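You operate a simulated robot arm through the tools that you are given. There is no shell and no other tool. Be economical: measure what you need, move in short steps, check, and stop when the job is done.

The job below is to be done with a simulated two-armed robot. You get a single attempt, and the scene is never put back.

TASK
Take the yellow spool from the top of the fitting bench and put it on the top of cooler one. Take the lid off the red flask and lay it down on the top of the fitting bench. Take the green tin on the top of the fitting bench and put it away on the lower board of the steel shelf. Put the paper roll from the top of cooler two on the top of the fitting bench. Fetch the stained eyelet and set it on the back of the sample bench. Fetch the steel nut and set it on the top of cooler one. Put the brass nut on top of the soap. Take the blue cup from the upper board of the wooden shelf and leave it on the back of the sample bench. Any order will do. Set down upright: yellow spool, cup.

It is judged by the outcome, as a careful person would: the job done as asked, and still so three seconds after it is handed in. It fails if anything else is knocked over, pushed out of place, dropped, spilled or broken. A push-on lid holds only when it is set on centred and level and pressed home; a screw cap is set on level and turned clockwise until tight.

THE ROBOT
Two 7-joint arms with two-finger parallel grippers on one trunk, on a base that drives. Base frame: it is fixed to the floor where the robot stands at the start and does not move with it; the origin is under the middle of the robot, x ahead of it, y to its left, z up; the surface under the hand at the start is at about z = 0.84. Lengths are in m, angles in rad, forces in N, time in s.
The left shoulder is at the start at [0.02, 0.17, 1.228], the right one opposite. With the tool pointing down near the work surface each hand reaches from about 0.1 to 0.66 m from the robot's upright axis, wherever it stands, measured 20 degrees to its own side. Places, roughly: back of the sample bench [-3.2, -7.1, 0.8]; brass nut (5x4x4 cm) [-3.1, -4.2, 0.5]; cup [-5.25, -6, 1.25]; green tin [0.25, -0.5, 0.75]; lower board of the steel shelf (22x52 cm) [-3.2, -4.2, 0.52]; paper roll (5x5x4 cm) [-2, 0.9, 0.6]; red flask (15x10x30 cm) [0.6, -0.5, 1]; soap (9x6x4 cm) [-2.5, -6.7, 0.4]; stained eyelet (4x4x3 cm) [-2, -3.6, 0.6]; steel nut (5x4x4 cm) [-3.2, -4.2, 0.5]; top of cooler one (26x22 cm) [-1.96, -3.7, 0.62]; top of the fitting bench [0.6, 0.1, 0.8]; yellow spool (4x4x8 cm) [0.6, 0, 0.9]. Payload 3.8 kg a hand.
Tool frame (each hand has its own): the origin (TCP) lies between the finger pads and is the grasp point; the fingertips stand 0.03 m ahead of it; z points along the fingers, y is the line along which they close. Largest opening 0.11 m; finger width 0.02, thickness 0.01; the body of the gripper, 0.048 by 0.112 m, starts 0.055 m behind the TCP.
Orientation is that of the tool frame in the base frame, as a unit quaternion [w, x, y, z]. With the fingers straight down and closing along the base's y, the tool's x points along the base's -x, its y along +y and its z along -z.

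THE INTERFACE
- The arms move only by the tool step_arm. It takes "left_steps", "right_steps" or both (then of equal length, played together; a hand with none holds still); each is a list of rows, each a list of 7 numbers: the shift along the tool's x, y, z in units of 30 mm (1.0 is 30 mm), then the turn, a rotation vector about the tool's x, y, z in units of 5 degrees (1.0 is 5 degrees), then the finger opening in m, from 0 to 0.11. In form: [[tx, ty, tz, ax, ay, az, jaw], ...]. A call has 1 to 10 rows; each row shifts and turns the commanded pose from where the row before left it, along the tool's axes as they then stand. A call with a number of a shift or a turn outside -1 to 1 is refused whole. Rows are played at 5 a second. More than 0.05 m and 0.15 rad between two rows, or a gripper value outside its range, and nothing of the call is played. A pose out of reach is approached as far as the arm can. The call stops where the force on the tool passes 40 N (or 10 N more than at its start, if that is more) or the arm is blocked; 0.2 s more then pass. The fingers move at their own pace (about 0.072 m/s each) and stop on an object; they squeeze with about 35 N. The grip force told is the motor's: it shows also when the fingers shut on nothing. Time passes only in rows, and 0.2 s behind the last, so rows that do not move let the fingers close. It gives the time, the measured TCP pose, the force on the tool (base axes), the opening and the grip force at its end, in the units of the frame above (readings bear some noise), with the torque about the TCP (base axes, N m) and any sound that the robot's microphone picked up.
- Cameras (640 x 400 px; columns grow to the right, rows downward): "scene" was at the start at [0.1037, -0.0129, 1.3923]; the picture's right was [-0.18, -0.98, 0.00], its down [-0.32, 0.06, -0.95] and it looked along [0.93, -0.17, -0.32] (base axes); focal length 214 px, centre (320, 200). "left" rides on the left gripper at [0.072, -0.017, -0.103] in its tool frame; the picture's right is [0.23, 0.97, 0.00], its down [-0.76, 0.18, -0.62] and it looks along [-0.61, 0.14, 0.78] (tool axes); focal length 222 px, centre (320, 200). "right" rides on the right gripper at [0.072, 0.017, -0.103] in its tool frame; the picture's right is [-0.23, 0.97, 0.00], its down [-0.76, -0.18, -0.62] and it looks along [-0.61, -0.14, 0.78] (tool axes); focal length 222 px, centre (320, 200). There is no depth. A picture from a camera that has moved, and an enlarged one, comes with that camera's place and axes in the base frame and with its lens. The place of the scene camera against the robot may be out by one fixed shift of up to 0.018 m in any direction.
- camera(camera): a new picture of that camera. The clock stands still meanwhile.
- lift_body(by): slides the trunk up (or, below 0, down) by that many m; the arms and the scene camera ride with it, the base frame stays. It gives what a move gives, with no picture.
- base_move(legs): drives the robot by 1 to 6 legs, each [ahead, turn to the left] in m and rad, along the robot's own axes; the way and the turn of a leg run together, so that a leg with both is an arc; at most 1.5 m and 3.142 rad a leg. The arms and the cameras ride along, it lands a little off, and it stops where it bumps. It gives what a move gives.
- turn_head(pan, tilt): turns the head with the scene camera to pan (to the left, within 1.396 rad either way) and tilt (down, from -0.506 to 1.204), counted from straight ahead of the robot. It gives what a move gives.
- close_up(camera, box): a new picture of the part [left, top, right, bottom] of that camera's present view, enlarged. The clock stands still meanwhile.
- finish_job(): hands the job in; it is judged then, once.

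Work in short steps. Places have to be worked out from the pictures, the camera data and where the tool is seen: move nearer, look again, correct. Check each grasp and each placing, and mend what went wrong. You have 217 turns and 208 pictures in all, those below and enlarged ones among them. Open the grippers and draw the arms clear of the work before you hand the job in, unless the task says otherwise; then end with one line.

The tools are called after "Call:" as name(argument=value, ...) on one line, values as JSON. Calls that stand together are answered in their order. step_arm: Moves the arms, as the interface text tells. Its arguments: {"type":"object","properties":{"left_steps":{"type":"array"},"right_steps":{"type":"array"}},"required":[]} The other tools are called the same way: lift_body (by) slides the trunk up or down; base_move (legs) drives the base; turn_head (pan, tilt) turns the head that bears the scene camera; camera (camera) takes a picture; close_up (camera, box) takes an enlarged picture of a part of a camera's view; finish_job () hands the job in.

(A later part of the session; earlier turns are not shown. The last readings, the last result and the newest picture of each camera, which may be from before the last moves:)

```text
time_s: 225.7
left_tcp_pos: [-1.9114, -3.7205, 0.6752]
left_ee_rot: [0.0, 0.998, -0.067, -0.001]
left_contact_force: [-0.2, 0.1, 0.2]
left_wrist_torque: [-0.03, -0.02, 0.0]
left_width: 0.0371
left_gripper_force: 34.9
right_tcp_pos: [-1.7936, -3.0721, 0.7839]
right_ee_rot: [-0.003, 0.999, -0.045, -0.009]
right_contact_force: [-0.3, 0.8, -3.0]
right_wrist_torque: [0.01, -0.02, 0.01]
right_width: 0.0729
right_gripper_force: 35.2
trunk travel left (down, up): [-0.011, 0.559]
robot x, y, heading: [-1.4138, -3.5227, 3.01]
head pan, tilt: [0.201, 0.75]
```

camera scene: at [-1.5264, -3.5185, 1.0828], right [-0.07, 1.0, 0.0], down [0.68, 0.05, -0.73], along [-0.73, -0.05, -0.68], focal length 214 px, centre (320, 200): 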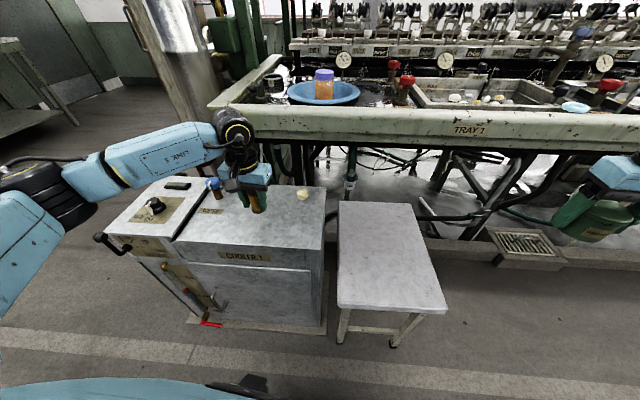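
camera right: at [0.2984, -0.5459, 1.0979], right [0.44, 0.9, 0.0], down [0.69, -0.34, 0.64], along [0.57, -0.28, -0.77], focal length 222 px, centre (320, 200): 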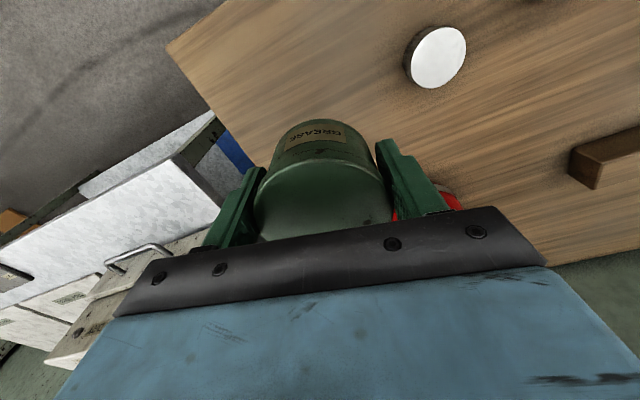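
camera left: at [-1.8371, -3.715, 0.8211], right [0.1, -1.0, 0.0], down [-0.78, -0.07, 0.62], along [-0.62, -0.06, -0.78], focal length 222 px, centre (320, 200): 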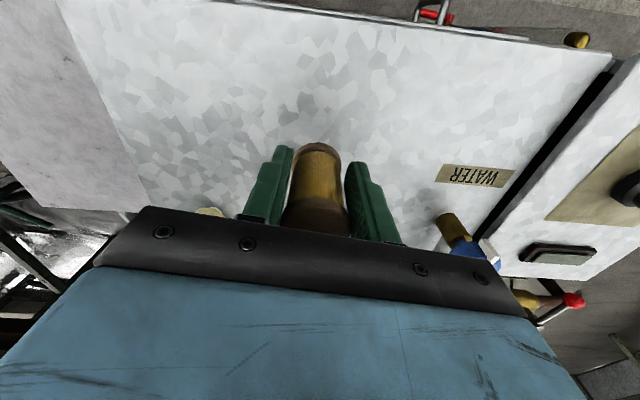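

No contact yet; final millimetres with the arm.

Call:
step_arm(left_steps=[[0, 0, 0.1, 0, 0, 0, 0.02], [0, 0, 0, 0, 0, 0, 0.02]])

Call:
step_arm(left_steps=[[0, 0, 0.1, 0, 0, 0, 0.02], [0, 0, 0, 0, 0, 0, 0.02]])

Call:
camera(camera="left")

```text
time_s: 226.3
left_tcp_pos: [-1.9119, -3.721, 0.6757]
left_ee_rot: [0.0, 0.998, -0.067, -0.003]
left_contact_force: [5.3, -1.2, 21.8]
left_wrist_torque: [-0.04, -0.13, -0.06]
left_width: 0.0368
left_gripper_force: 35.0
right_tcp_pos: [-1.7924, -3.0705, 0.7865]
right_ee_rot: [-0.002, 0.999, -0.044, -0.01]
right_contact_force: [-0.7, -0.7, -1.8]
right_wrist_torque: [-0.01, 0.01, 0.03]
right_width: 0.0723
right_gripper_force: 35.1
trunk travel left (down, up): [-0.011, 0.559]
robot x, y, heading: [-1.4169, -3.5137, 3.008]
head pan, tilt: [0.201, 0.75]
```

```text
time_s: 226.9
left_tcp_pos: [-1.9126, -3.7196, 0.6738]
left_ee_rot: [0.0, 0.998, -0.066, -0.006]
left_contact_force: [2.9, -3.4, 35.1]
left_wrist_torque: [0.09, 0.41, 0.02]
left_width: 0.0371
left_gripper_force: 34.7
right_tcp_pos: [-1.792, -3.0707, 0.7844]
right_ee_rot: [-0.003, 0.999, -0.044, -0.01]
right_contact_force: [0.1, 0.6, -2.4]
right_wrist_torque: [-0.03, 0.0, -0.01]
right_width: 0.0728
right_gripper_force: 35.4
trunk travel left (down, up): [-0.011, 0.559]
robot x, y, heading: [-1.4148, -3.5226, 3.009]
head pan, tilt: [0.201, 0.75]
```

```text
105 pictures are left
camera left: at [-1.8371, -3.7145, 0.7764], right [0.1, -1.0, 0.0], down [-0.77, -0.08, 0.63], along [-0.63, -0.06, -0.78], focal length 222 px, centre (320, 200)
```

left: 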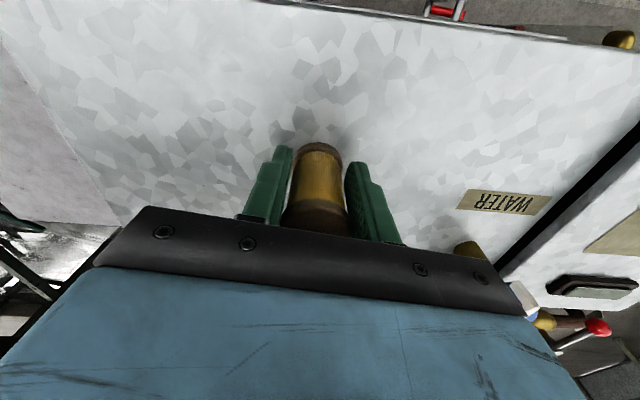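

Firm contact. I ease off 3 mm, open and lift straight up.

Call:
step_arm(left_steps=[[0, 0, -0.12, 0, 0, 0, 0.02], [0, 0, 0, 0, 0, 0, 0.06], [0, 0, 0, 0, 0, 0, 0.06], [0, 0, -0.5, 0, 0, 0, 0.065], [0, 0, -1, 0, 0, 0, 0.065], [0, 0, -1, 0, 0, 0, 0.065], [0, 0, -1, 0, 0, 0, 0.065], [0, 0, -1, 0, 0, 0, 0.065]])

Call:
camera(camera="left")

```text
time_s: 228.7
left_tcp_pos: [-1.9093, -3.7197, 0.8077]
left_ee_rot: [0.0, 0.998, -0.067, -0.001]
left_contact_force: [-0.5, -0.2, 0.6]
left_wrist_torque: [-0.01, -0.03, -0.03]
left_width: 0.0648
left_gripper_force: 0.1
right_tcp_pos: [-1.7941, -3.0718, 0.7846]
right_ee_rot: [-0.003, 0.999, -0.044, -0.009]
right_contact_force: [-0.2, -0.3, -3.0]
right_wrist_torque: [0.02, 0.0, 0.04]
right_width: 0.0726
right_gripper_force: 35.4
trunk travel left (down, up): [-0.011, 0.559]
robot x, y, heading: [-1.413, -3.5218, 3.008]
head pan, tilt: [0.201, 0.75]
```

```text
104 pictures are left
camera left: at [-1.8361, -3.7137, 0.9118], right [0.1, -1.0, 0.0], down [-0.78, -0.07, 0.62], along [-0.62, -0.06, -0.78], focal length 222 px, centre (320, 200)
```

left: 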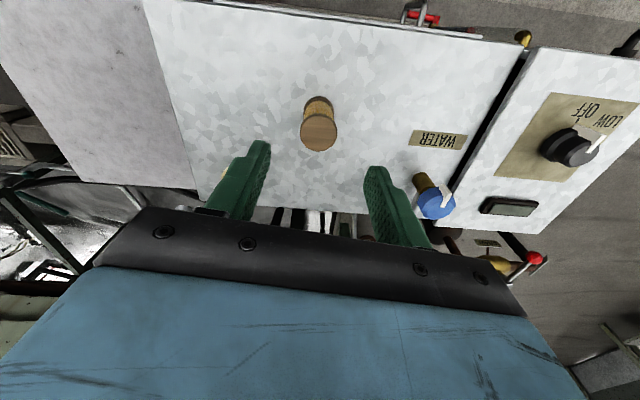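

Spool stands upright on cooler one. I raise the trunk, draw the left hand in, and drive past the cooler to look for the steel shelf.

Call:
lift_body(by=0.33)

Call:
step_arm(left_steps=[[1, 0, 0, 0, 0, 0, 0.065], [1, 0, 0, 0, 0, 0, 0.065], [1, 0, 0, 0, 0, 0, 0.065]])

Call:
base_move(legs=[[-0.25, 0], [0, 1.55], [1.2, 0]])

Call:
turn_head(pan=-1.1, tilt=0.4)

Call:
camera(camera="scene")

```text
time_s: 231.9
left_tcp_pos: [-1.9102, -3.7205, 1.1363]
left_ee_rot: [-0.001, 0.998, -0.067, 0.0]
left_contact_force: [0.3, -0.2, -0.3]
left_wrist_torque: [0.0, 0.02, -0.02]
left_width: 0.0652
left_gripper_force: 0.1
right_tcp_pos: [-1.7937, -3.0717, 1.1135]
right_ee_rot: [-0.004, 0.999, -0.043, -0.01]
right_contact_force: [-0.9, 0.4, -2.8]
right_wrist_torque: [-0.01, -0.06, -0.01]
right_width: 0.0724
right_gripper_force: 34.8
trunk travel left (down, up): [-0.341, 0.229]
robot x, y, heading: [-1.4145, -3.5218, 3.009]
head pan, tilt: [0.201, 0.75]
```

```text
time_s: 232.7
left_tcp_pos: [-1.821, -3.733, 1.1386]
left_ee_rot: [0.0, 0.998, -0.066, -0.001]
left_contact_force: [0.4, 0.8, 0.9]
left_wrist_torque: [-0.02, 0.02, 0.0]
left_width: 0.0647
left_gripper_force: 0.1
right_tcp_pos: [-1.7931, -3.0719, 1.1148]
right_ee_rot: [-0.004, 0.999, -0.044, -0.01]
right_contact_force: [0.9, -0.3, -1.2]
right_wrist_torque: [-0.01, 0.04, 0.03]
right_width: 0.0726
right_gripper_force: 35.4
trunk travel left (down, up): [-0.341, 0.229]
robot x, y, heading: [-1.4143, -3.5163, 3.002]
head pan, tilt: [0.201, 0.75]
```

```text
time_s: 244.0
left_tcp_pos: [-1.1225, -5.1417, 1.1387]
left_ee_rot: [-0.001, 0.753, 0.658, 0.0]
left_contact_force: [0.3, -0.1, 0.3]
left_wrist_torque: [-0.01, 0.01, 0.03]
left_width: 0.0648
left_gripper_force: 0.1
right_tcp_pos: [-1.7823, -5.1141, 1.115]
right_ee_rot: [0.004, 0.738, 0.675, -0.009]
right_contact_force: [0.0, 0.7, -2.4]
right_wrist_torque: [0.01, -0.02, -0.02]
right_width: 0.0725
right_gripper_force: 35.4
trunk travel left (down, up): [-0.341, 0.229]
robot x, y, heading: [-1.3331, -4.7377, -1.7]
head pan, tilt: [0.201, 0.75]
```

```text
time_s: 245.5
left_tcp_pos: [-1.1223, -5.1416, 1.1382]
left_ee_rot: [0.001, 0.753, 0.658, 0.0]
left_contact_force: [-0.1, -0.6, 0.5]
left_wrist_torque: [0.02, -0.02, 0.0]
left_width: 0.0651
left_gripper_force: 0.1
right_tcp_pos: [-1.7825, -5.114, 1.1142]
right_ee_rot: [0.005, 0.738, 0.675, -0.009]
right_contact_force: [-0.7, 0.2, -2.7]
right_wrist_torque: [0.03, 0.0, 0.01]
right_width: 0.072
right_gripper_force: 35.4
trunk travel left (down, up): [-0.341, 0.229]
robot x, y, heading: [-1.3345, -4.7343, -1.71]
head pan, tilt: [-1.1, 0.4]
```

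```text
103 pictures are left
camera scene: at [-1.4342, -4.7815, 1.4018], right [-0.33, 0.94, 0.0], down [0.37, 0.13, -0.92], along [-0.87, -0.3, -0.39], focal length 214 px, centre (320, 200)
```

scene: 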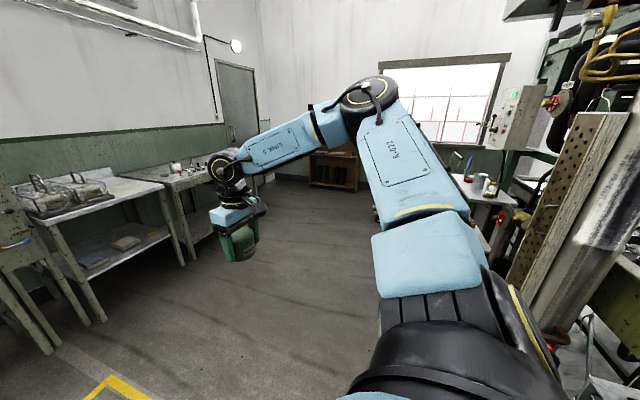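

The steel shelf seems to stand at the end of the machine. I drive around to face it.

Call:
base_move(legs=[[0, -1.22], [1.3, 0], [0, -1.3]])

Call:
turn_head(pan=-0.3, tilt=0.6)

Call:
camera(camera="scene")

```text
time_s: 258.3
left_tcp_pos: [-3.0161, -4.7886, 1.1374]
left_ee_rot: [0.0, 0.856, -0.516, 0.0]
left_contact_force: [0.9, -0.8, -0.2]
left_wrist_torque: [0.0, 0.0, 0.02]
left_width: 0.0651
left_gripper_force: 0.1
right_tcp_pos: [-2.4634, -4.4267, 1.1137]
right_ee_rot: [-0.007, 0.869, -0.495, -0.007]
right_contact_force: [0.0, -0.5, -3.0]
right_wrist_torque: [-0.04, -0.04, -0.01]
right_width: 0.0725
right_gripper_force: 34.7
trunk travel left (down, up): [-0.341, 0.229]
robot x, y, heading: [-2.6048, -4.9983, 2.056]
head pan, tilt: [-1.1, 0.4]
```

```text
time_s: 259.4
left_tcp_pos: [-3.0171, -4.7898, 1.138]
left_ee_rot: [0.0, 0.857, -0.515, -0.001]
left_contact_force: [0.5, -0.6, 0.1]
left_wrist_torque: [-0.02, -0.01, 0.0]
left_width: 0.065
left_gripper_force: 0.2
right_tcp_pos: [-2.464, -4.427, 1.1143]
right_ee_rot: [-0.007, 0.868, -0.496, -0.007]
right_contact_force: [-0.4, -0.6, -1.8]
right_wrist_torque: [-0.02, 0.0, 0.0]
right_width: 0.0723
right_gripper_force: 34.7
trunk travel left (down, up): [-0.341, 0.229]
robot x, y, heading: [-2.6069, -4.9997, 2.06]
head pan, tilt: [-0.3, 0.6]
```

```text
102 pictures are left
camera scene: at [-2.6414, -4.8871, 1.3836], right [0.98, 0.19, 0.0], down [0.1, -0.56, -0.83], along [-0.15, 0.81, -0.56], focal length 214 px, centre (320, 200)
```

scene: 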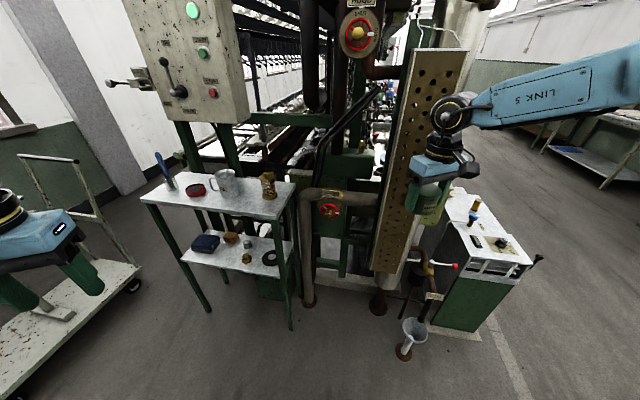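

Call:
close_up(camera="scene", box=[130, 140, 330, 300])

```text
2.50 times, centred on (230, 220) of scene
camera zoom: at [-2.6414, -4.8871, 1.3836], right [0.98, 0.19, 0.0], down [0.1, -0.56, -0.83], along [-0.15, 0.81, -0.56], focal length 536 px, centre (545, 150)
```

zoom: 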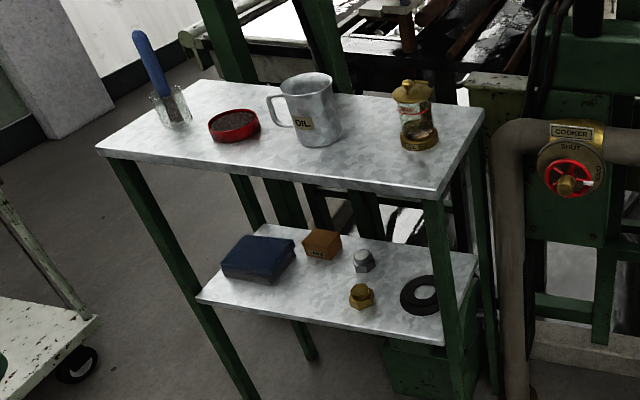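

The lower board (z ≈ 0.52, y -4.31…-4.08) sits under the upper one, so items there need a tilted, frontal approach. Brass nut ≈ (-3.13, -4.25), steel nut ≈ (-3.17, -4.16). First I fetch the brass nut with the left hand: retract the right hand and drive in front.

Call:
step_arm(right_steps=[[1, 0.3, 0, 0, 0, 0, 0.05], [1, 0.3, 0, 0, 0, 0, 0.05], [1, 0.3, 0, 0, 0, 0, 0.05], [1, 0.3, 0, 0, 0, 0, 0.05]], left_steps=[[1, 0, 0, 0, 0, 0, 0.08], [1, 0, 0, 0, 0, 0, 0.08], [0, 0, 0, 0, 0, 0, 0.08], [0, 0, 0, 0, 0, 0, 0.08]])

Call:
base_move(legs=[[0, 0.52], [0.41, 0], [0, -1.02]])

Call:
turn_head(pan=0.25, tilt=0.75)

Call:
camera(camera="scene")

```text
time_s: 260.4
left_tcp_pos: [-2.9866, -4.8426, 1.1368]
left_ee_rot: [-0.001, 0.857, -0.515, -0.001]
left_contact_force: [-0.1, -0.4, -0.6]
left_wrist_torque: [0.03, -0.03, 0.01]
left_width: 0.08
left_gripper_force: 0.0
right_tcp_pos: [-2.4332, -4.5493, 1.1115]
right_ee_rot: [-0.006, 0.868, -0.496, -0.009]
right_contact_force: [-0.3, 0.5, -2.3]
right_wrist_torque: [-0.01, -0.05, 0.0]
right_width: 0.0723
right_gripper_force: 35.3
trunk travel left (down, up): [-0.341, 0.229]
robot x, y, heading: [-2.6053, -4.9969, 2.054]
head pan, tilt: [-0.3, 0.6]
```

```text
time_s: 266.9
left_tcp_pos: [-3.1978, -4.4582, 1.137]
left_ee_rot: [-0.001, -0.699, 0.715, 0.0]
left_contact_force: [-0.3, -0.5, 0.3]
left_wrist_torque: [-0.03, 0.04, 0.01]
left_width: 0.08
left_gripper_force: 0.2
right_tcp_pos: [-2.5733, -4.4735, 1.1118]
right_ee_rot: [-0.009, 0.715, -0.699, -0.005]
right_contact_force: [0.1, 0.0, -2.7]
right_wrist_torque: [-0.02, 0.01, 0.01]
right_width: 0.0721
right_gripper_force: 34.9
trunk travel left (down, up): [-0.341, 0.229]
robot x, y, heading: [-2.9431, -4.7814, 1.548]
head pan, tilt: [-0.3, 0.6]
```

```text
time_s: 267.9
left_tcp_pos: [-3.1979, -4.4586, 1.1378]
left_ee_rot: [-0.001, -0.699, 0.715, 0.0]
left_contact_force: [0.7, -0.1, 0.4]
left_wrist_torque: [-0.01, 0.02, -0.03]
left_width: 0.0802
left_gripper_force: 0.1
right_tcp_pos: [-2.5723, -4.4745, 1.1119]
right_ee_rot: [-0.009, 0.715, -0.699, -0.005]
right_contact_force: [-0.3, 0.3, -2.7]
right_wrist_torque: [-0.01, 0.02, 0.01]
right_width: 0.0725
right_gripper_force: 35.0
trunk travel left (down, up): [-0.341, 0.229]
robot x, y, heading: [-2.9443, -4.7787, 1.554]
head pan, tilt: [0.25, 0.75]
```

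```text
100 pictures are left
camera scene: at [-2.9697, -4.6742, 1.3707], right [0.97, 0.22, 0.0], down [0.15, -0.66, -0.73], along [-0.16, 0.71, -0.68], focal length 214 px, centre (320, 200)
```

scene: 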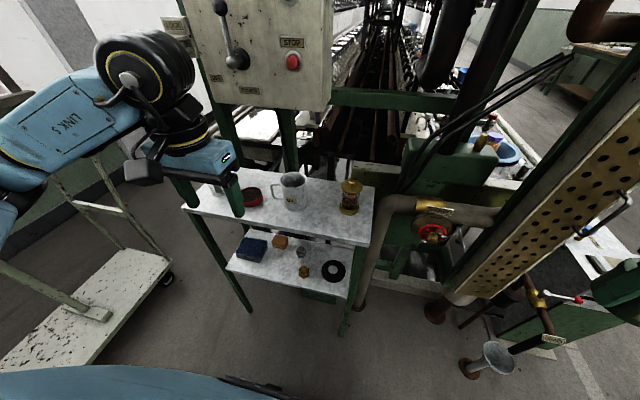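

I pitch the left hand 45° forward, then lower the trunk.

Call:
step_arm(left_steps=[[0, 0, 0, 0, -1, 0, 0.08], [0, 0, 0, 0, -1, 0, 0.08], [0, 0, 0, 0, -1, 0, 0.08], [0, 0, 0, 0, -1, 0, 0.08], [0, 0, 0, 0, -1, 0, 0.08], [0, 0, 0, 0, -1, 0, 0.08], [0, 0, 0, 0, -1, 0, 0.08], [0, 0, 0, 0, -1, 0, 0.08], [0, 0, 0, 0, -1, 0, 0.08]])

Call:
lift_body(by=-0.33)

Call:
camera(camera="scene")

Call:
camera(camera="left")

```text
time_s: 269.9
left_tcp_pos: [-3.2069, -4.3763, 1.161]
left_ee_rot: [0.274, -0.645, 0.661, 0.268]
left_contact_force: [-0.4, -1.1, 0.2]
left_wrist_torque: [0.0, 0.02, 0.02]
left_width: 0.0802
left_gripper_force: 0.0
left hand out of reach, approached as far as the arm can: row 4, 5, 6, 7, 8, 9
right_tcp_pos: [-2.5734, -4.4736, 1.1114]
right_ee_rot: [-0.009, 0.715, -0.7, -0.005]
right_contact_force: [-0.3, 0.3, -2.7]
right_wrist_torque: [0.0, 0.03, -0.02]
right_width: 0.0725
right_gripper_force: 35.2
trunk travel left (down, up): [-0.341, 0.229]
robot x, y, heading: [-2.942, -4.7811, 1.55]
head pan, tilt: [0.25, 0.75]
```

```text
time_s: 273.1
left_tcp_pos: [-3.2068, -4.3774, 0.8309]
left_ee_rot: [0.274, -0.646, 0.661, 0.267]
left_contact_force: [0.0, 0.4, 0.0]
left_wrist_torque: [0.03, 0.0, -0.03]
left_width: 0.0802
left_gripper_force: 0.1
right_tcp_pos: [-2.5732, -4.473, 0.7808]
right_ee_rot: [-0.008, 0.715, -0.699, -0.006]
right_contact_force: [0.1, 0.1, -1.8]
right_wrist_torque: [0.0, 0.03, 0.01]
right_width: 0.0725
right_gripper_force: 34.6
trunk travel left (down, up): [-0.011, 0.559]
robot x, y, heading: [-2.9399, -4.7823, 1.548]
head pan, tilt: [0.25, 0.75]
```

```text
99 pictures are left
camera scene: at [-2.9698, -4.6743, 1.0408], right [0.97, 0.23, 0.0], down [0.15, -0.66, -0.73], along [-0.16, 0.71, -0.68], focal length 214 px, centre (320, 200)
```

scene: 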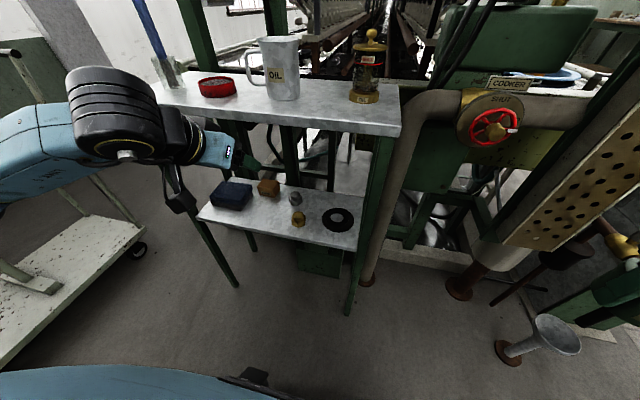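

```text
98 pictures are left
camera left: at [-3.1927, -4.5026, 0.8523], right [-0.98, -0.14, -0.16], down [-0.18, 0.1, 0.98], along [-0.12, 0.99, -0.12], focal length 222 px, centre (320, 200)
```

left: 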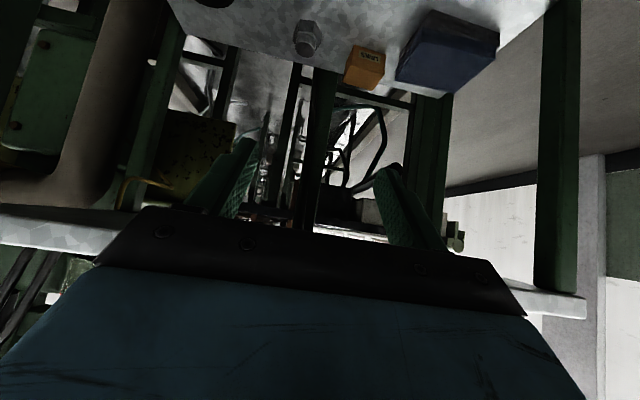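

Close to the upper board but clear. I go down in front of the shelf, to z ≈ 0.60 in line with the brass nut.

Call:
step_arm(left_steps=[[0.843, -0.339, 0.707, 0, 0, 0, 0.08], [0.843, -0.339, 0.707, 0, 0, 0, 0.08], [0.843, -0.339, 0.707, 0, 0, 0, 0.08], [0.843, -0.339, 0.707, 0, 0, 0, 0.08], [0.843, -0.339, 0.707, 0, 0, 0, 0.08], [0.843, -0.339, 0.707, 0, 0, 0, 0.08], [0.843, -0.339, 0.707, 0, 0, 0, 0.08]])

Call:
camera(camera="left")

Call:
camera(camera="scene")

```text
time_s: 274.7
left_tcp_pos: [-3.1531, -4.3832, 0.6554]
left_ee_rot: [0.274, -0.646, 0.66, 0.268]
left_contact_force: [0.2, -0.8, 0.2]
left_wrist_torque: [-0.01, -0.02, 0.01]
left_width: 0.08
left_gripper_force: 0.0
left hand out of reach, approached as far as the arm can: row 1, 2, 6, 7
right_tcp_pos: [-2.5734, -4.4738, 0.7808]
right_ee_rot: [-0.009, 0.715, -0.699, -0.005]
right_contact_force: [0.2, -0.5, -2.7]
right_wrist_torque: [0.02, 0.01, -0.01]
right_width: 0.0723
right_gripper_force: 35.1
trunk travel left (down, up): [-0.011, 0.559]
robot x, y, heading: [-2.9421, -4.7777, 1.547]
head pan, tilt: [0.25, 0.75]
```

```text
97 pictures are left
camera left: at [-3.1389, -4.509, 0.6782], right [-0.98, -0.14, -0.16], down [-0.18, 0.1, 0.98], along [-0.12, 0.99, -0.12], focal length 222 px, centre (320, 200)
```

left: 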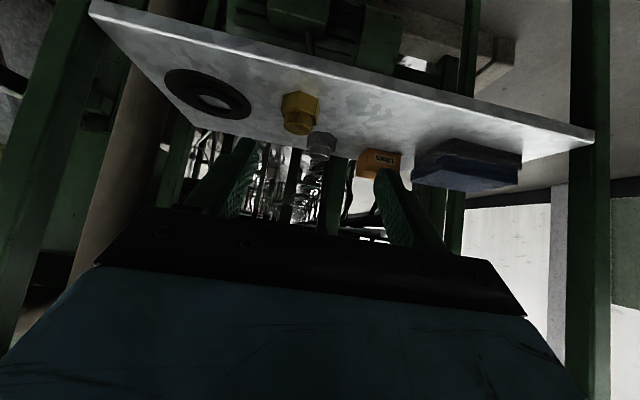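

```text
96 pictures are left
camera scene: at [-2.9698, -4.6743, 1.0407], right [0.97, 0.23, 0.0], down [0.15, -0.66, -0.73], along [-0.16, 0.71, -0.68], focal length 214 px, centre (320, 200)
```

scene: 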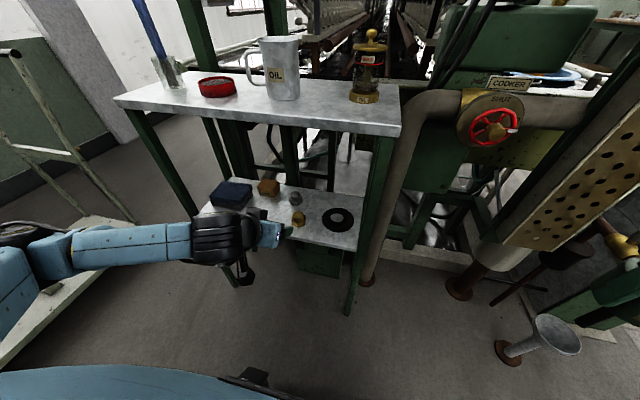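

The arm is folded too much here; I back the base 0.13 m to extend it more comfortably.

Call:
base_move(legs=[[-0.13, 0]])

Call:
step_arm(left_steps=[[0.6, 0.1, 0.6, 0, 0, 0, 0.08], [0.6, 0, 0.6, 0, 0, 0, 0.08], [-0.3, 0, 0.6, 0, 0, 0, 0.08], [-0.3, 0, 0.3, 0, 0, 0, 0.08]])

Call:
camera(camera="left")

```text
time_s: 276.0
left_tcp_pos: [-3.1553, -4.5115, 0.6552]
left_ee_rot: [0.274, -0.644, 0.662, 0.266]
left_contact_force: [-0.8, -0.3, 0.6]
left_wrist_torque: [0.0, -0.01, 0.01]
left_width: 0.0799
left_gripper_force: 0.1
right_tcp_pos: [-2.5751, -4.6032, 0.7804]
right_ee_rot: [-0.009, 0.715, -0.699, -0.005]
right_contact_force: [0.4, 0.8, -1.0]
right_wrist_torque: [-0.04, 0.02, 0.01]
right_width: 0.0724
right_gripper_force: 35.1
trunk travel left (down, up): [-0.011, 0.559]
robot x, y, heading: [-2.9459, -4.9106, 1.548]
head pan, tilt: [0.25, 0.75]
```

```text
time_s: 277.0
left_tcp_pos: [-3.1555, -4.48, 0.6496]
left_ee_rot: [0.274, -0.645, 0.661, 0.267]
left_contact_force: [0.4, 0.3, 0.6]
left_wrist_torque: [-0.01, -0.02, 0.0]
left_width: 0.0803
left_gripper_force: 0.1
left hand out of reach, approached as far as the arm can: row 1, 2
right_tcp_pos: [-2.5758, -4.6033, 0.7805]
right_ee_rot: [-0.009, 0.714, -0.7, -0.005]
right_contact_force: [-0.6, -0.4, -2.7]
right_wrist_torque: [-0.07, 0.0, -0.01]
right_width: 0.0723
right_gripper_force: 34.6
trunk travel left (down, up): [-0.011, 0.559]
robot x, y, heading: [-2.9432, -4.9119, 1.549]
head pan, tilt: [0.25, 0.75]
```

```text
95 pictures are left
camera left: at [-3.142, -4.6062, 0.6719], right [-0.98, -0.14, -0.16], down [-0.17, 0.1, 0.98], along [-0.12, 0.99, -0.12], focal length 222 px, centre (320, 200)
```

left: 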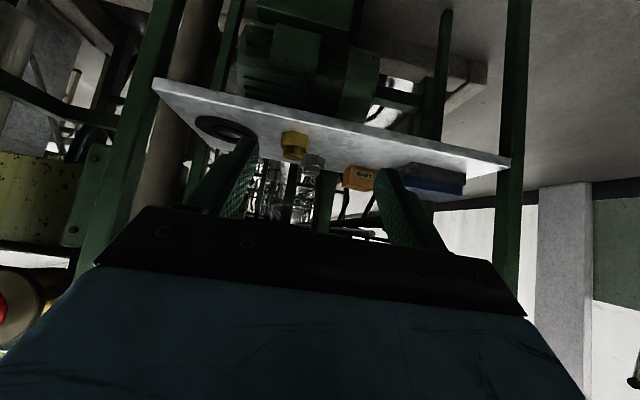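

I extend forward toward the board edge.

Call:
step_arm(left_steps=[[-0.5, -0.16, 0.88, 0, 0, 0, 0.08], [-0.5, -0.16, 0.88, 0, 0, 0, 0.08], [-0.5, -0.16, 0.88, 0, 0, 0, 0.08], [-0.5, -0.16, 0.88, 0, 0, 0, 0.08]])

Call:
camera(camera="left")

```text
time_s: 278.0
left_tcp_pos: [-3.1337, -4.3651, 0.6174]
left_ee_rot: [0.273, -0.645, 0.661, 0.268]
left_contact_force: [0.0, 0.5, 0.4]
left_wrist_torque: [-0.02, -0.01, 0.01]
left_width: 0.0801
left_gripper_force: 0.1
right_tcp_pos: [-2.5751, -4.6036, 0.7795]
right_ee_rot: [-0.008, 0.715, -0.699, -0.006]
right_contact_force: [-0.2, 0.1, -2.4]
right_wrist_torque: [-0.02, 0.01, -0.01]
right_width: 0.0723
right_gripper_force: 34.9
trunk travel left (down, up): [-0.011, 0.559]
robot x, y, heading: [-2.9425, -4.905, 1.547]
head pan, tilt: [0.25, 0.75]
```

```text
94 pictures are left
camera left: at [-3.1194, -4.49, 0.6398], right [-0.98, -0.14, -0.16], down [-0.17, 0.1, 0.98], along [-0.12, 0.99, -0.12], focal length 222 px, centre (320, 200)
```

left: 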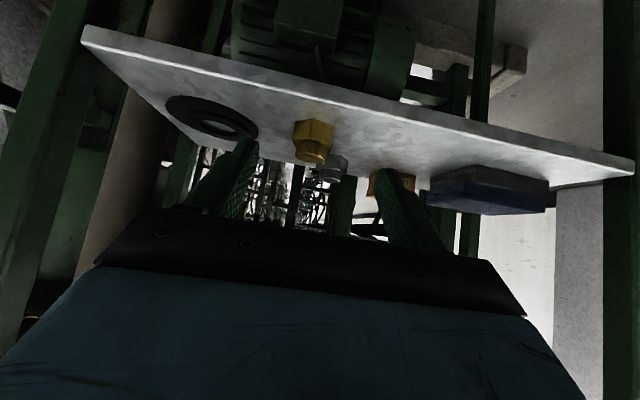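

Brass nut at (-3.129, -4.26). I advance along the 45° line.

Call:
step_arm(left_steps=[[-0.33, -0.05, 0.9, 0, 0, 0, 0.075], [-0.33, -0.05, 0.9, 0, 0, 0, 0.075], [-0.33, -0.05, 0.9, 0, 0, 0, 0.075]])

Call:
camera(camera="left")

Call:
close_up(camera="scene", box=[200, 130, 400, 270])

```text
time_s: 278.8
left_tcp_pos: [-3.1247, -4.2847, 0.5836]
left_ee_rot: [0.275, -0.645, 0.662, 0.267]
left_contact_force: [-0.6, -0.9, -0.2]
left_wrist_torque: [0.03, -0.01, 0.0]
left_width: 0.0749
left_gripper_force: 0.0
right_tcp_pos: [-2.5761, -4.6028, 0.7808]
right_ee_rot: [-0.009, 0.714, -0.7, -0.006]
right_contact_force: [0.3, -0.1, -3.6]
right_wrist_torque: [-0.02, 0.02, -0.04]
right_width: 0.0724
right_gripper_force: 35.1
trunk travel left (down, up): [-0.011, 0.559]
robot x, y, heading: [-2.9424, -4.9081, 1.544]
head pan, tilt: [0.25, 0.75]
```

```text
93 pictures are left
camera left: at [-3.1114, -4.4101, 0.6054], right [-0.98, -0.14, -0.16], down [-0.17, 0.1, 0.98], along [-0.12, 0.99, -0.12], focal length 222 px, centre (320, 200)
```

left: 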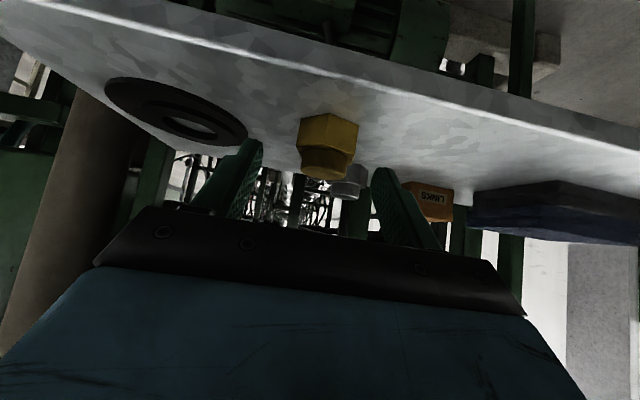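

```text
2.86 times, centred on (300, 200) of scene
camera zoom: at [-2.9726, -4.8031, 1.0407], right [0.97, 0.22, 0.0], down [0.15, -0.66, -0.73], along [-0.16, 0.71, -0.68], focal length 613 px, centre (377, 200)
```

zoom: 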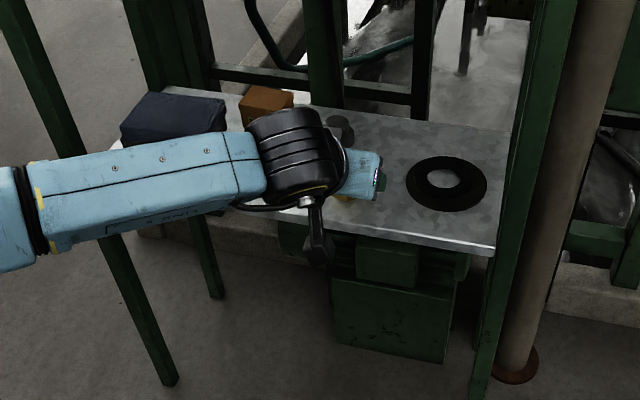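

Nut right ahead 47 mm. Advance and close.

Call:
step_arm(left_steps=[[-0.05, 0.13, 0.78, 0, 0, 0, 0.075], [0, 0, 0.75, 0, 0, 0, 0.075], [0, 0, 0, 0, 0, 0, 0.04], [0, 0, 0, 0, 0, 0, 0.02], [0, 0, 0, 0, 0, 0, 0.02]])

Call:
camera(camera="left")

```text
time_s: 280.0
left_tcp_pos: [-3.1319, -4.2486, 0.5587]
left_ee_rot: [0.277, -0.644, 0.66, 0.27]
left_contact_force: [-6.3, -8.4, 33.4]
left_wrist_torque: [0.26, 0.23, -0.01]
left_width: 0.0393
left_gripper_force: 34.7
right_tcp_pos: [-2.5752, -4.6056, 0.7813]
right_ee_rot: [-0.009, 0.715, -0.699, -0.007]
right_contact_force: [0.6, 0.1, -2.4]
right_wrist_torque: [-0.02, 0.02, -0.02]
right_width: 0.0724
right_gripper_force: 35.0
trunk travel left (down, up): [-0.011, 0.559]
robot x, y, heading: [-2.9446, -4.908, 1.55]
head pan, tilt: [0.25, 0.75]
```

```text
91 pictures are left
camera left: at [-3.1164, -4.3744, 0.5791], right [-0.98, -0.14, -0.16], down [-0.18, 0.09, 0.98], along [-0.12, 0.99, -0.11], focal length 222 px, centre (320, 200)
```

left: 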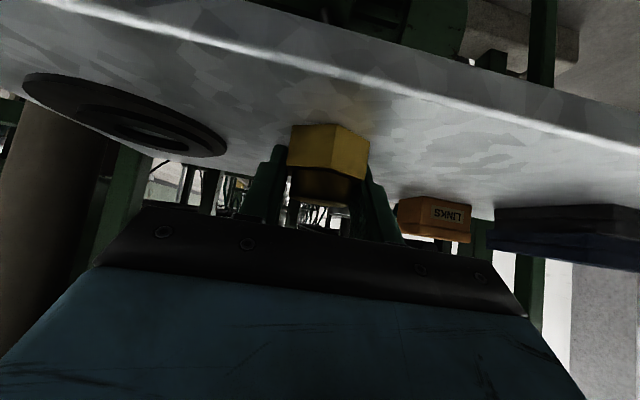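

Gripped (39 mm). I lift a little and draw it out of the shelf.

Call:
step_arm(left_steps=[[-0.4, 0, -0.4, 0, 0, 0, 0.02], [-0.5, 0, -0.5, 0, 0, 0, 0.02], [0.6, 0, -0.7, 0, 0, 0, 0.02], [0.6, 0, -0.7, 0, 0, 0, 0.02], [0.5, 0, -0.7, 0, 0, 0, 0.02], [0.4, 0, -0.7, 0, 0, 0, 0.02], [0.4, 0, -0.7, 0, 0, 0, 0.02]])

Call:
camera(camera="left")

Call:
camera(camera="scene")

```text
time_s: 281.6
left_tcp_pos: [-3.1339, -4.3786, 0.6075]
left_ee_rot: [0.274, -0.645, 0.662, 0.267]
left_contact_force: [-0.3, -1.0, -0.9]
left_wrist_torque: [0.03, 0.0, 0.01]
left_width: 0.0393
left_gripper_force: 34.6
right_tcp_pos: [-2.576, -4.6027, 0.7815]
right_ee_rot: [-0.008, 0.713, -0.701, -0.004]
right_contact_force: [0.3, -0.2, -1.7]
right_wrist_torque: [0.02, -0.01, -0.01]
right_width: 0.072
right_gripper_force: 34.7
trunk travel left (down, up): [-0.011, 0.559]
robot x, y, heading: [-2.9428, -4.9081, 1.545]
head pan, tilt: [0.25, 0.75]
```

```text
90 pictures are left
camera left: at [-3.1209, -4.5037, 0.6309], right [-0.98, -0.14, -0.16], down [-0.17, 0.1, 0.98], along [-0.12, 0.99, -0.12], focal length 222 px, centre (320, 200)
```

left: 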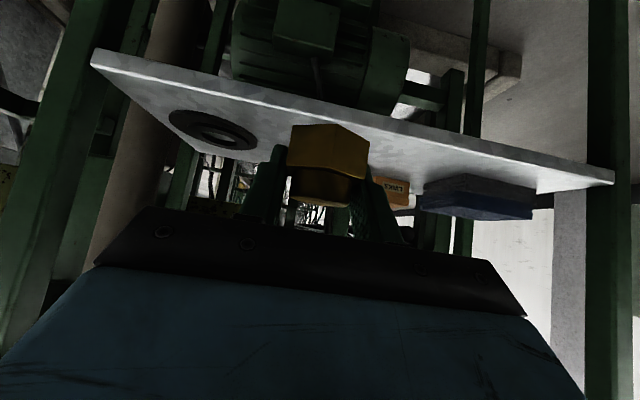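

```text
89 pictures are left
camera scene: at [-2.9727, -4.8031, 1.0407], right [0.97, 0.22, 0.0], down [0.15, -0.66, -0.73], along [-0.16, 0.71, -0.68], focal length 214 px, centre (320, 200)
```

scene: 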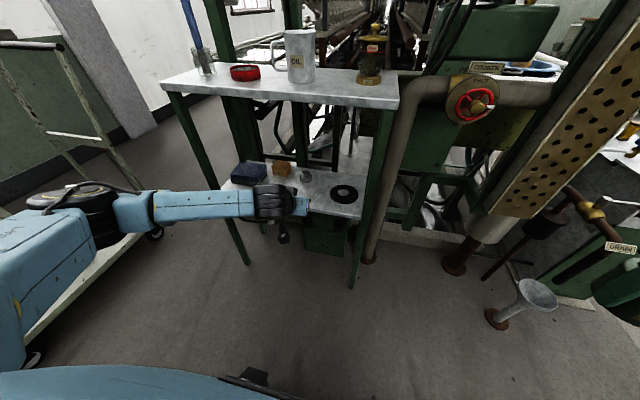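

Brass nut held. For the tin I shift the base left so that the right hand can put it into the freed front spot at about (-3.10, -4.26). I raise the trunk and sidestep.

Call:
lift_body(by=0.3)

Call:
base_move(legs=[[-0.2, 0], [0, 1.6], [0.36, 0], [0, -1.6], [0.18, 0]])

Call:
camera(camera="scene")

```text
time_s: 284.6
left_tcp_pos: [-3.134, -4.3774, 0.9074]
left_ee_rot: [0.274, -0.645, 0.662, 0.267]
left_contact_force: [-0.2, 0.5, -2.1]
left_wrist_torque: [-0.01, 0.02, 0.03]
left_width: 0.0391
left_gripper_force: 34.9
right_tcp_pos: [-2.5741, -4.603, 1.0806]
right_ee_rot: [-0.009, 0.715, -0.699, -0.005]
right_contact_force: [-0.4, 0.3, -2.4]
right_wrist_torque: [-0.01, -0.02, -0.02]
right_width: 0.0721
right_gripper_force: 35.1
trunk travel left (down, up): [-0.311, 0.259]
robot x, y, heading: [-2.9438, -4.9094, 1.541]
head pan, tilt: [0.25, 0.75]
```

```text
time_s: 297.0
left_tcp_pos: [-3.5019, -4.4107, 0.9073]
left_ee_rot: [0.271, -0.65, 0.657, 0.268]
left_contact_force: [-0.3, 0.2, -0.2]
left_wrist_torque: [0.03, -0.01, 0.0]
left_width: 0.0396
left_gripper_force: 35.1
right_tcp_pos: [-2.9405, -4.6287, 1.0812]
right_ee_rot: [-0.008, 0.719, -0.695, -0.004]
right_contact_force: [0.2, -0.5, -2.2]
right_wrist_torque: [-0.08, 0.01, 0.01]
right_width: 0.0719
right_gripper_force: 35.6
trunk travel left (down, up): [-0.311, 0.259]
robot x, y, heading: [-3.3069, -4.9395, 1.56]
head pan, tilt: [0.25, 0.75]
```

```text
88 pictures are left
camera scene: at [-3.3349, -4.8331, 1.3406], right [0.97, 0.24, 0.0], down [0.16, -0.66, -0.73], along [-0.17, 0.71, -0.68], focal length 214 px, centre (320, 200)
```

scene: 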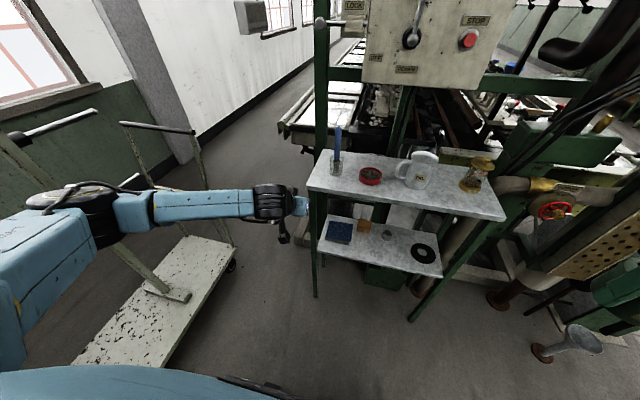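

I raise the left hand with the nut and pitch the right hand (tin) 30° forward.

Call:
step_arm(left_steps=[[0, 0, -0.9, 0, 0, 0, 0.02], [-0.2, 0, -0.9, 0, 0, 0, 0.02], [-0.7, 0, -0.7, 0, 0, 0, 0.02], [-0.7, 0, -0.7, 0, 0, 0, 0.02], [-0.7, 0, -0.7, 0, 0, 0, 0.02], [-0.7, 0, -0.7, 0, 0, 0, 0.02]], right_steps=[[0, 0, 0, 0, -1, 0, 0.05], [0, 0, 0, 0, -1, 0, 0.05], [0, 0, 0, 0, -1, 0, 0.05], [0, 0, 0, 0, -1, 0, 0.05], [0, 0, 0, 0, -1, 0, 0.05], [0, 0, 0, 0, -1, 0, 0.05]])

Call:
lift_body(by=-0.3)

Call:
camera(camera="right")

Call:
camera(camera="scene")

```text
time_s: 298.4
left_tcp_pos: [-3.5033, -4.4442, 1.0698]
left_ee_rot: [0.271, -0.65, 0.657, 0.268]
left_contact_force: [0.1, -0.8, -1.5]
left_wrist_torque: [-0.01, -0.03, 0.02]
left_width: 0.0394
left_gripper_force: 35.2
right_tcp_pos: [-2.9331, -4.6171, 1.0808]
right_ee_rot: [-0.188, 0.693, -0.669, -0.192]
right_contact_force: [-0.1, -0.2, -2.2]
right_wrist_torque: [-0.05, -0.02, -0.01]
right_width: 0.072
right_gripper_force: 34.9
right hand out of reach, approached as far as the arm can: row 6
trunk travel left (down, up): [-0.311, 0.259]
robot x, y, heading: [-3.3094, -4.9393, 1.559]
head pan, tilt: [0.25, 0.75]
```

```text
time_s: 301.4
left_tcp_pos: [-3.5044, -4.4445, 0.771]
left_ee_rot: [0.272, -0.65, 0.657, 0.268]
left_contact_force: [-0.6, 0.5, -0.7]
left_wrist_torque: [0.02, 0.0, -0.04]
left_width: 0.0398
left_gripper_force: 35.4
right_tcp_pos: [-2.9333, -4.6176, 0.7822]
right_ee_rot: [-0.187, 0.693, -0.669, -0.191]
right_contact_force: [0.0, 0.7, -3.1]
right_wrist_torque: [-0.03, -0.01, -0.06]
right_width: 0.072
right_gripper_force: 35.2
trunk travel left (down, up): [-0.011, 0.559]
robot x, y, heading: [-3.3081, -4.9399, 1.556]
head pan, tilt: [0.25, 0.75]
```

```text
87 pictures are left
camera right: at [-2.9454, -4.733, 0.8317], right [-0.98, 0.16, 0.11], down [0.16, 0.34, 0.93], along [0.11, 0.93, -0.36], focal length 222 px, centre (320, 200)
```

right: 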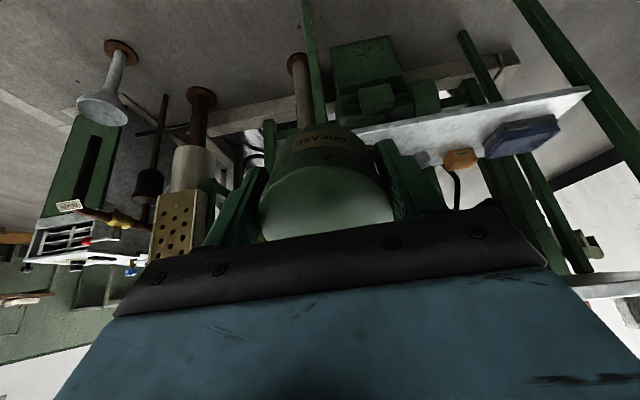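

```text
86 pictures are left
camera scene: at [-3.335, -4.8342, 1.0408], right [0.97, 0.24, 0.0], down [0.16, -0.66, -0.73], along [-0.17, 0.71, -0.68], focal length 214 px, centre (320, 200)
```

scene: 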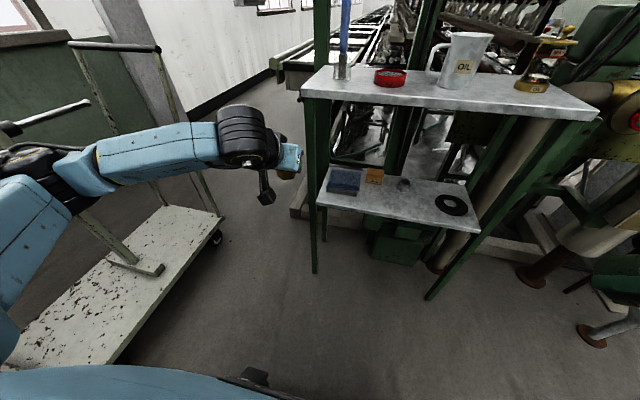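

I bring the tin in front of the shelf, aligned with the free spot.

Call:
step_arm(right_steps=[[-0.477, 0.591, 0.813, 0, 0, 0, 0.05], [-0.477, 0.591, 0.813, 0, 0, 0, 0.05], [-0.477, 0.591, 0.813, 0, 0, 0, 0.05], [-0.477, 0.591, 0.813, 0, 0, 0, 0.05], [-0.477, 0.591, 0.813, 0, 0, 0, 0.05], [-0.477, 0.591, 0.813, 0, 0, 0, 0.05], [-0.477, 0.591, 0.813, 0, 0, 0, 0.05], [-0.477, 0.591, 0.813, 0, 0, 0, 0.05], [-0.477, 0.591, 0.813, 0, 0, 0, 0.05]])

Call:
camera(camera="right")

Call:
camera(camera="scene")

```text
time_s: 303.4
left_tcp_pos: [-3.5046, -4.4438, 0.7698]
left_ee_rot: [0.271, -0.65, 0.657, 0.269]
left_contact_force: [-0.5, -0.2, -1.5]
left_wrist_torque: [0.04, -0.05, 0.01]
left_width: 0.0394
left_gripper_force: 35.2
right_tcp_pos: [-3.0995, -4.3974, 0.6572]
right_ee_rot: [-0.188, 0.694, -0.669, -0.19]
right_contact_force: [0.5, 0.2, -2.2]
right_wrist_torque: [-0.04, -0.02, 0.0]
right_width: 0.0722
right_gripper_force: 35.3
trunk travel left (down, up): [-0.011, 0.559]
robot x, y, heading: [-3.3065, -4.9428, 1.558]
head pan, tilt: [0.25, 0.75]
```

```text
85 pictures are left
camera right: at [-3.1119, -4.5137, 0.7072], right [-0.98, 0.16, 0.11], down [0.16, 0.34, 0.93], along [0.11, 0.93, -0.36], focal length 222 px, centre (320, 200)
```

right: 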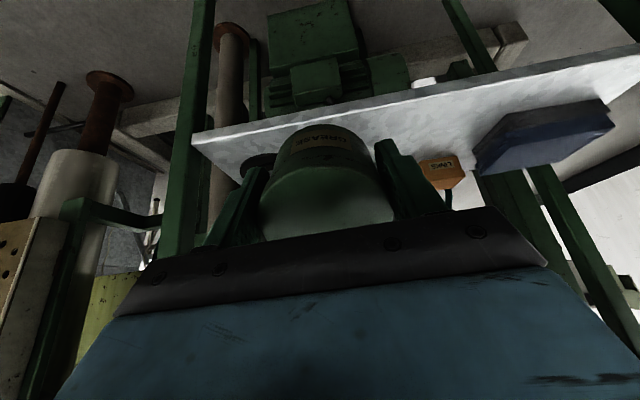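

```text
84 pictures are left
camera scene: at [-3.3351, -4.834, 1.0407], right [0.97, 0.24, 0.0], down [0.16, -0.66, -0.73], along [-0.17, 0.71, -0.68], focal length 214 px, centre (320, 200)
```

scene: 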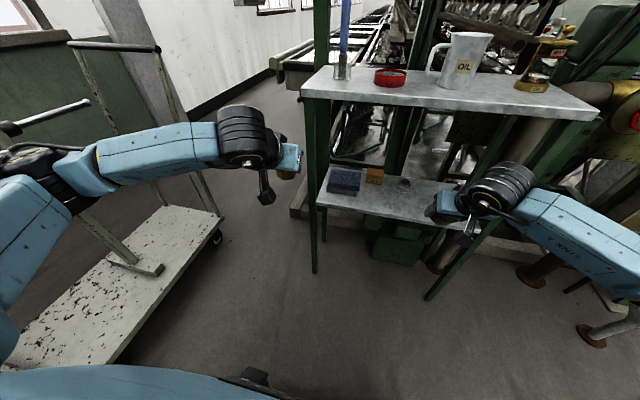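

Posture is good and clear of the leg. I move the tin in over the board.

Call:
step_arm(right_steps=[[-0.9, -0.03, 0.69, 0, 0, 0, 0.05], [-0.9, -0.03, 0.69, 0, 0, 0, 0.05], [-0.9, -0.03, 0.69, 0, 0, 0, 0.05], [-0.9, -0.03, 0.69, 0, 0, 0, 0.05]])

Call:
camera(camera="right")

Call:
close_up(camera="scene", box=[300, 60, 620, 280])

```text
time_s: 304.4
left_tcp_pos: [-3.5047, -4.444, 0.7705]
left_ee_rot: [0.271, -0.649, 0.658, 0.269]
left_contact_force: [0.0, 0.6, -0.6]
left_wrist_torque: [-0.01, -0.01, 0.01]
left_width: 0.0391
left_gripper_force: 35.4
right_tcp_pos: [-3.0999, -4.2626, 0.6436]
right_ee_rot: [-0.187, 0.694, -0.668, -0.192]
right_contact_force: [0.0, -0.2, -2.8]
right_wrist_torque: [-0.02, 0.02, 0.03]
right_width: 0.0722
right_gripper_force: 35.4
trunk travel left (down, up): [-0.011, 0.559]
robot x, y, heading: [-3.3089, -4.941, 1.562]
head pan, tilt: [0.25, 0.75]
```

```text
83 pictures are left
camera right: at [-3.1122, -4.3776, 0.6948], right [-0.98, 0.16, 0.11], down [0.16, 0.34, 0.93], along [0.11, 0.93, -0.36], focal length 222 px, centre (320, 200)
```

right: 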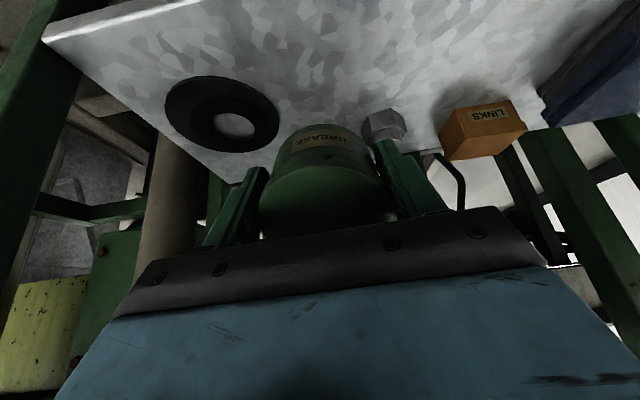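

```text
1.82 times, centred on (460, 170) of scene
camera zoom: at [-3.3351, -4.834, 1.0407], right [0.97, 0.24, 0.0], down [0.16, -0.66, -0.73], along [-0.17, 0.71, -0.68], focal length 390 px, centre (66, 254)
```

zoom: 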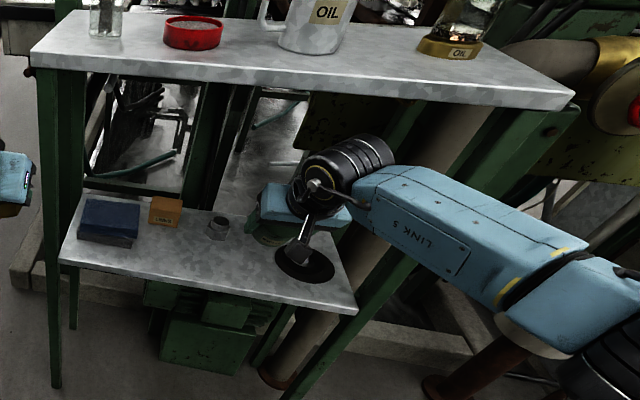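

Positions are clear of washer and steel nut. I lower straight down; the tin's near edge will touch first and settle level.

Call:
step_arm(right_steps=[[0.515, 0, 0.857, 0, 0, 0, 0.05], [0.515, 0, 0.857, 0, 0, 0, 0.05], [0.15, 0, 0.26, 0, 0, 0, 0.05]])

Call:
step_arm(right_steps=[[0.1, 0, 0.17, 0, 0, 0, 0.05], [0.1, 0, 0.17, 0, 0, 0, 0.05]])

Call:
camera(camera="right")

```text
time_s: 305.2
left_tcp_pos: [-3.503, -4.4448, 0.7703]
left_ee_rot: [0.273, -0.649, 0.658, 0.269]
left_contact_force: [-0.5, -0.1, -0.3]
left_wrist_torque: [0.02, 0.0, 0.0]
left_width: 0.0392
left_gripper_force: 35.3
right_tcp_pos: [-3.1014, -4.2613, 0.5758]
right_ee_rot: [-0.188, 0.693, -0.669, -0.192]
right_contact_force: [1.6, -1.9, 5.9]
right_wrist_torque: [-0.14, -0.07, -0.02]
right_width: 0.0719
right_gripper_force: 35.0
trunk travel left (down, up): [-0.011, 0.559]
robot x, y, heading: [-3.3041, -4.9407, 1.558]
head pan, tilt: [0.25, 0.75]
```

```text
time_s: 305.8
left_tcp_pos: [-3.5049, -4.4449, 0.77]
left_ee_rot: [0.272, -0.649, 0.657, 0.269]
left_contact_force: [-0.8, 0.3, -0.6]
left_wrist_torque: [0.03, 0.03, 0.0]
left_width: 0.0396
left_gripper_force: 34.8
right_tcp_pos: [-3.1009, -4.258, 0.5737]
right_ee_rot: [-0.192, 0.691, -0.668, -0.199]
right_contact_force: [0.8, 1.4, 10.1]
right_wrist_torque: [0.0, -0.01, 0.05]
right_width: 0.0719
right_gripper_force: 34.6
trunk travel left (down, up): [-0.011, 0.559]
robot x, y, heading: [-3.3057, -4.9399, 1.556]
head pan, tilt: [0.25, 0.75]
stopped in row 2 (right hand): the force on the tool passed its limit at 40 N (the readings are from after the stop); the commanded pose is now the measured one
```

```text
81 pictures are left
camera right: at [-3.1136, -4.3748, 0.622], right [-0.98, 0.16, 0.12], down [0.17, 0.32, 0.93], along [0.11, 0.93, -0.34], focal length 222 px, centre (320, 200)
```

right: 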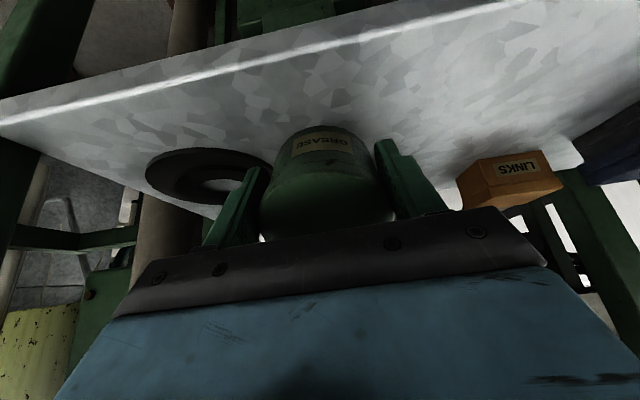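

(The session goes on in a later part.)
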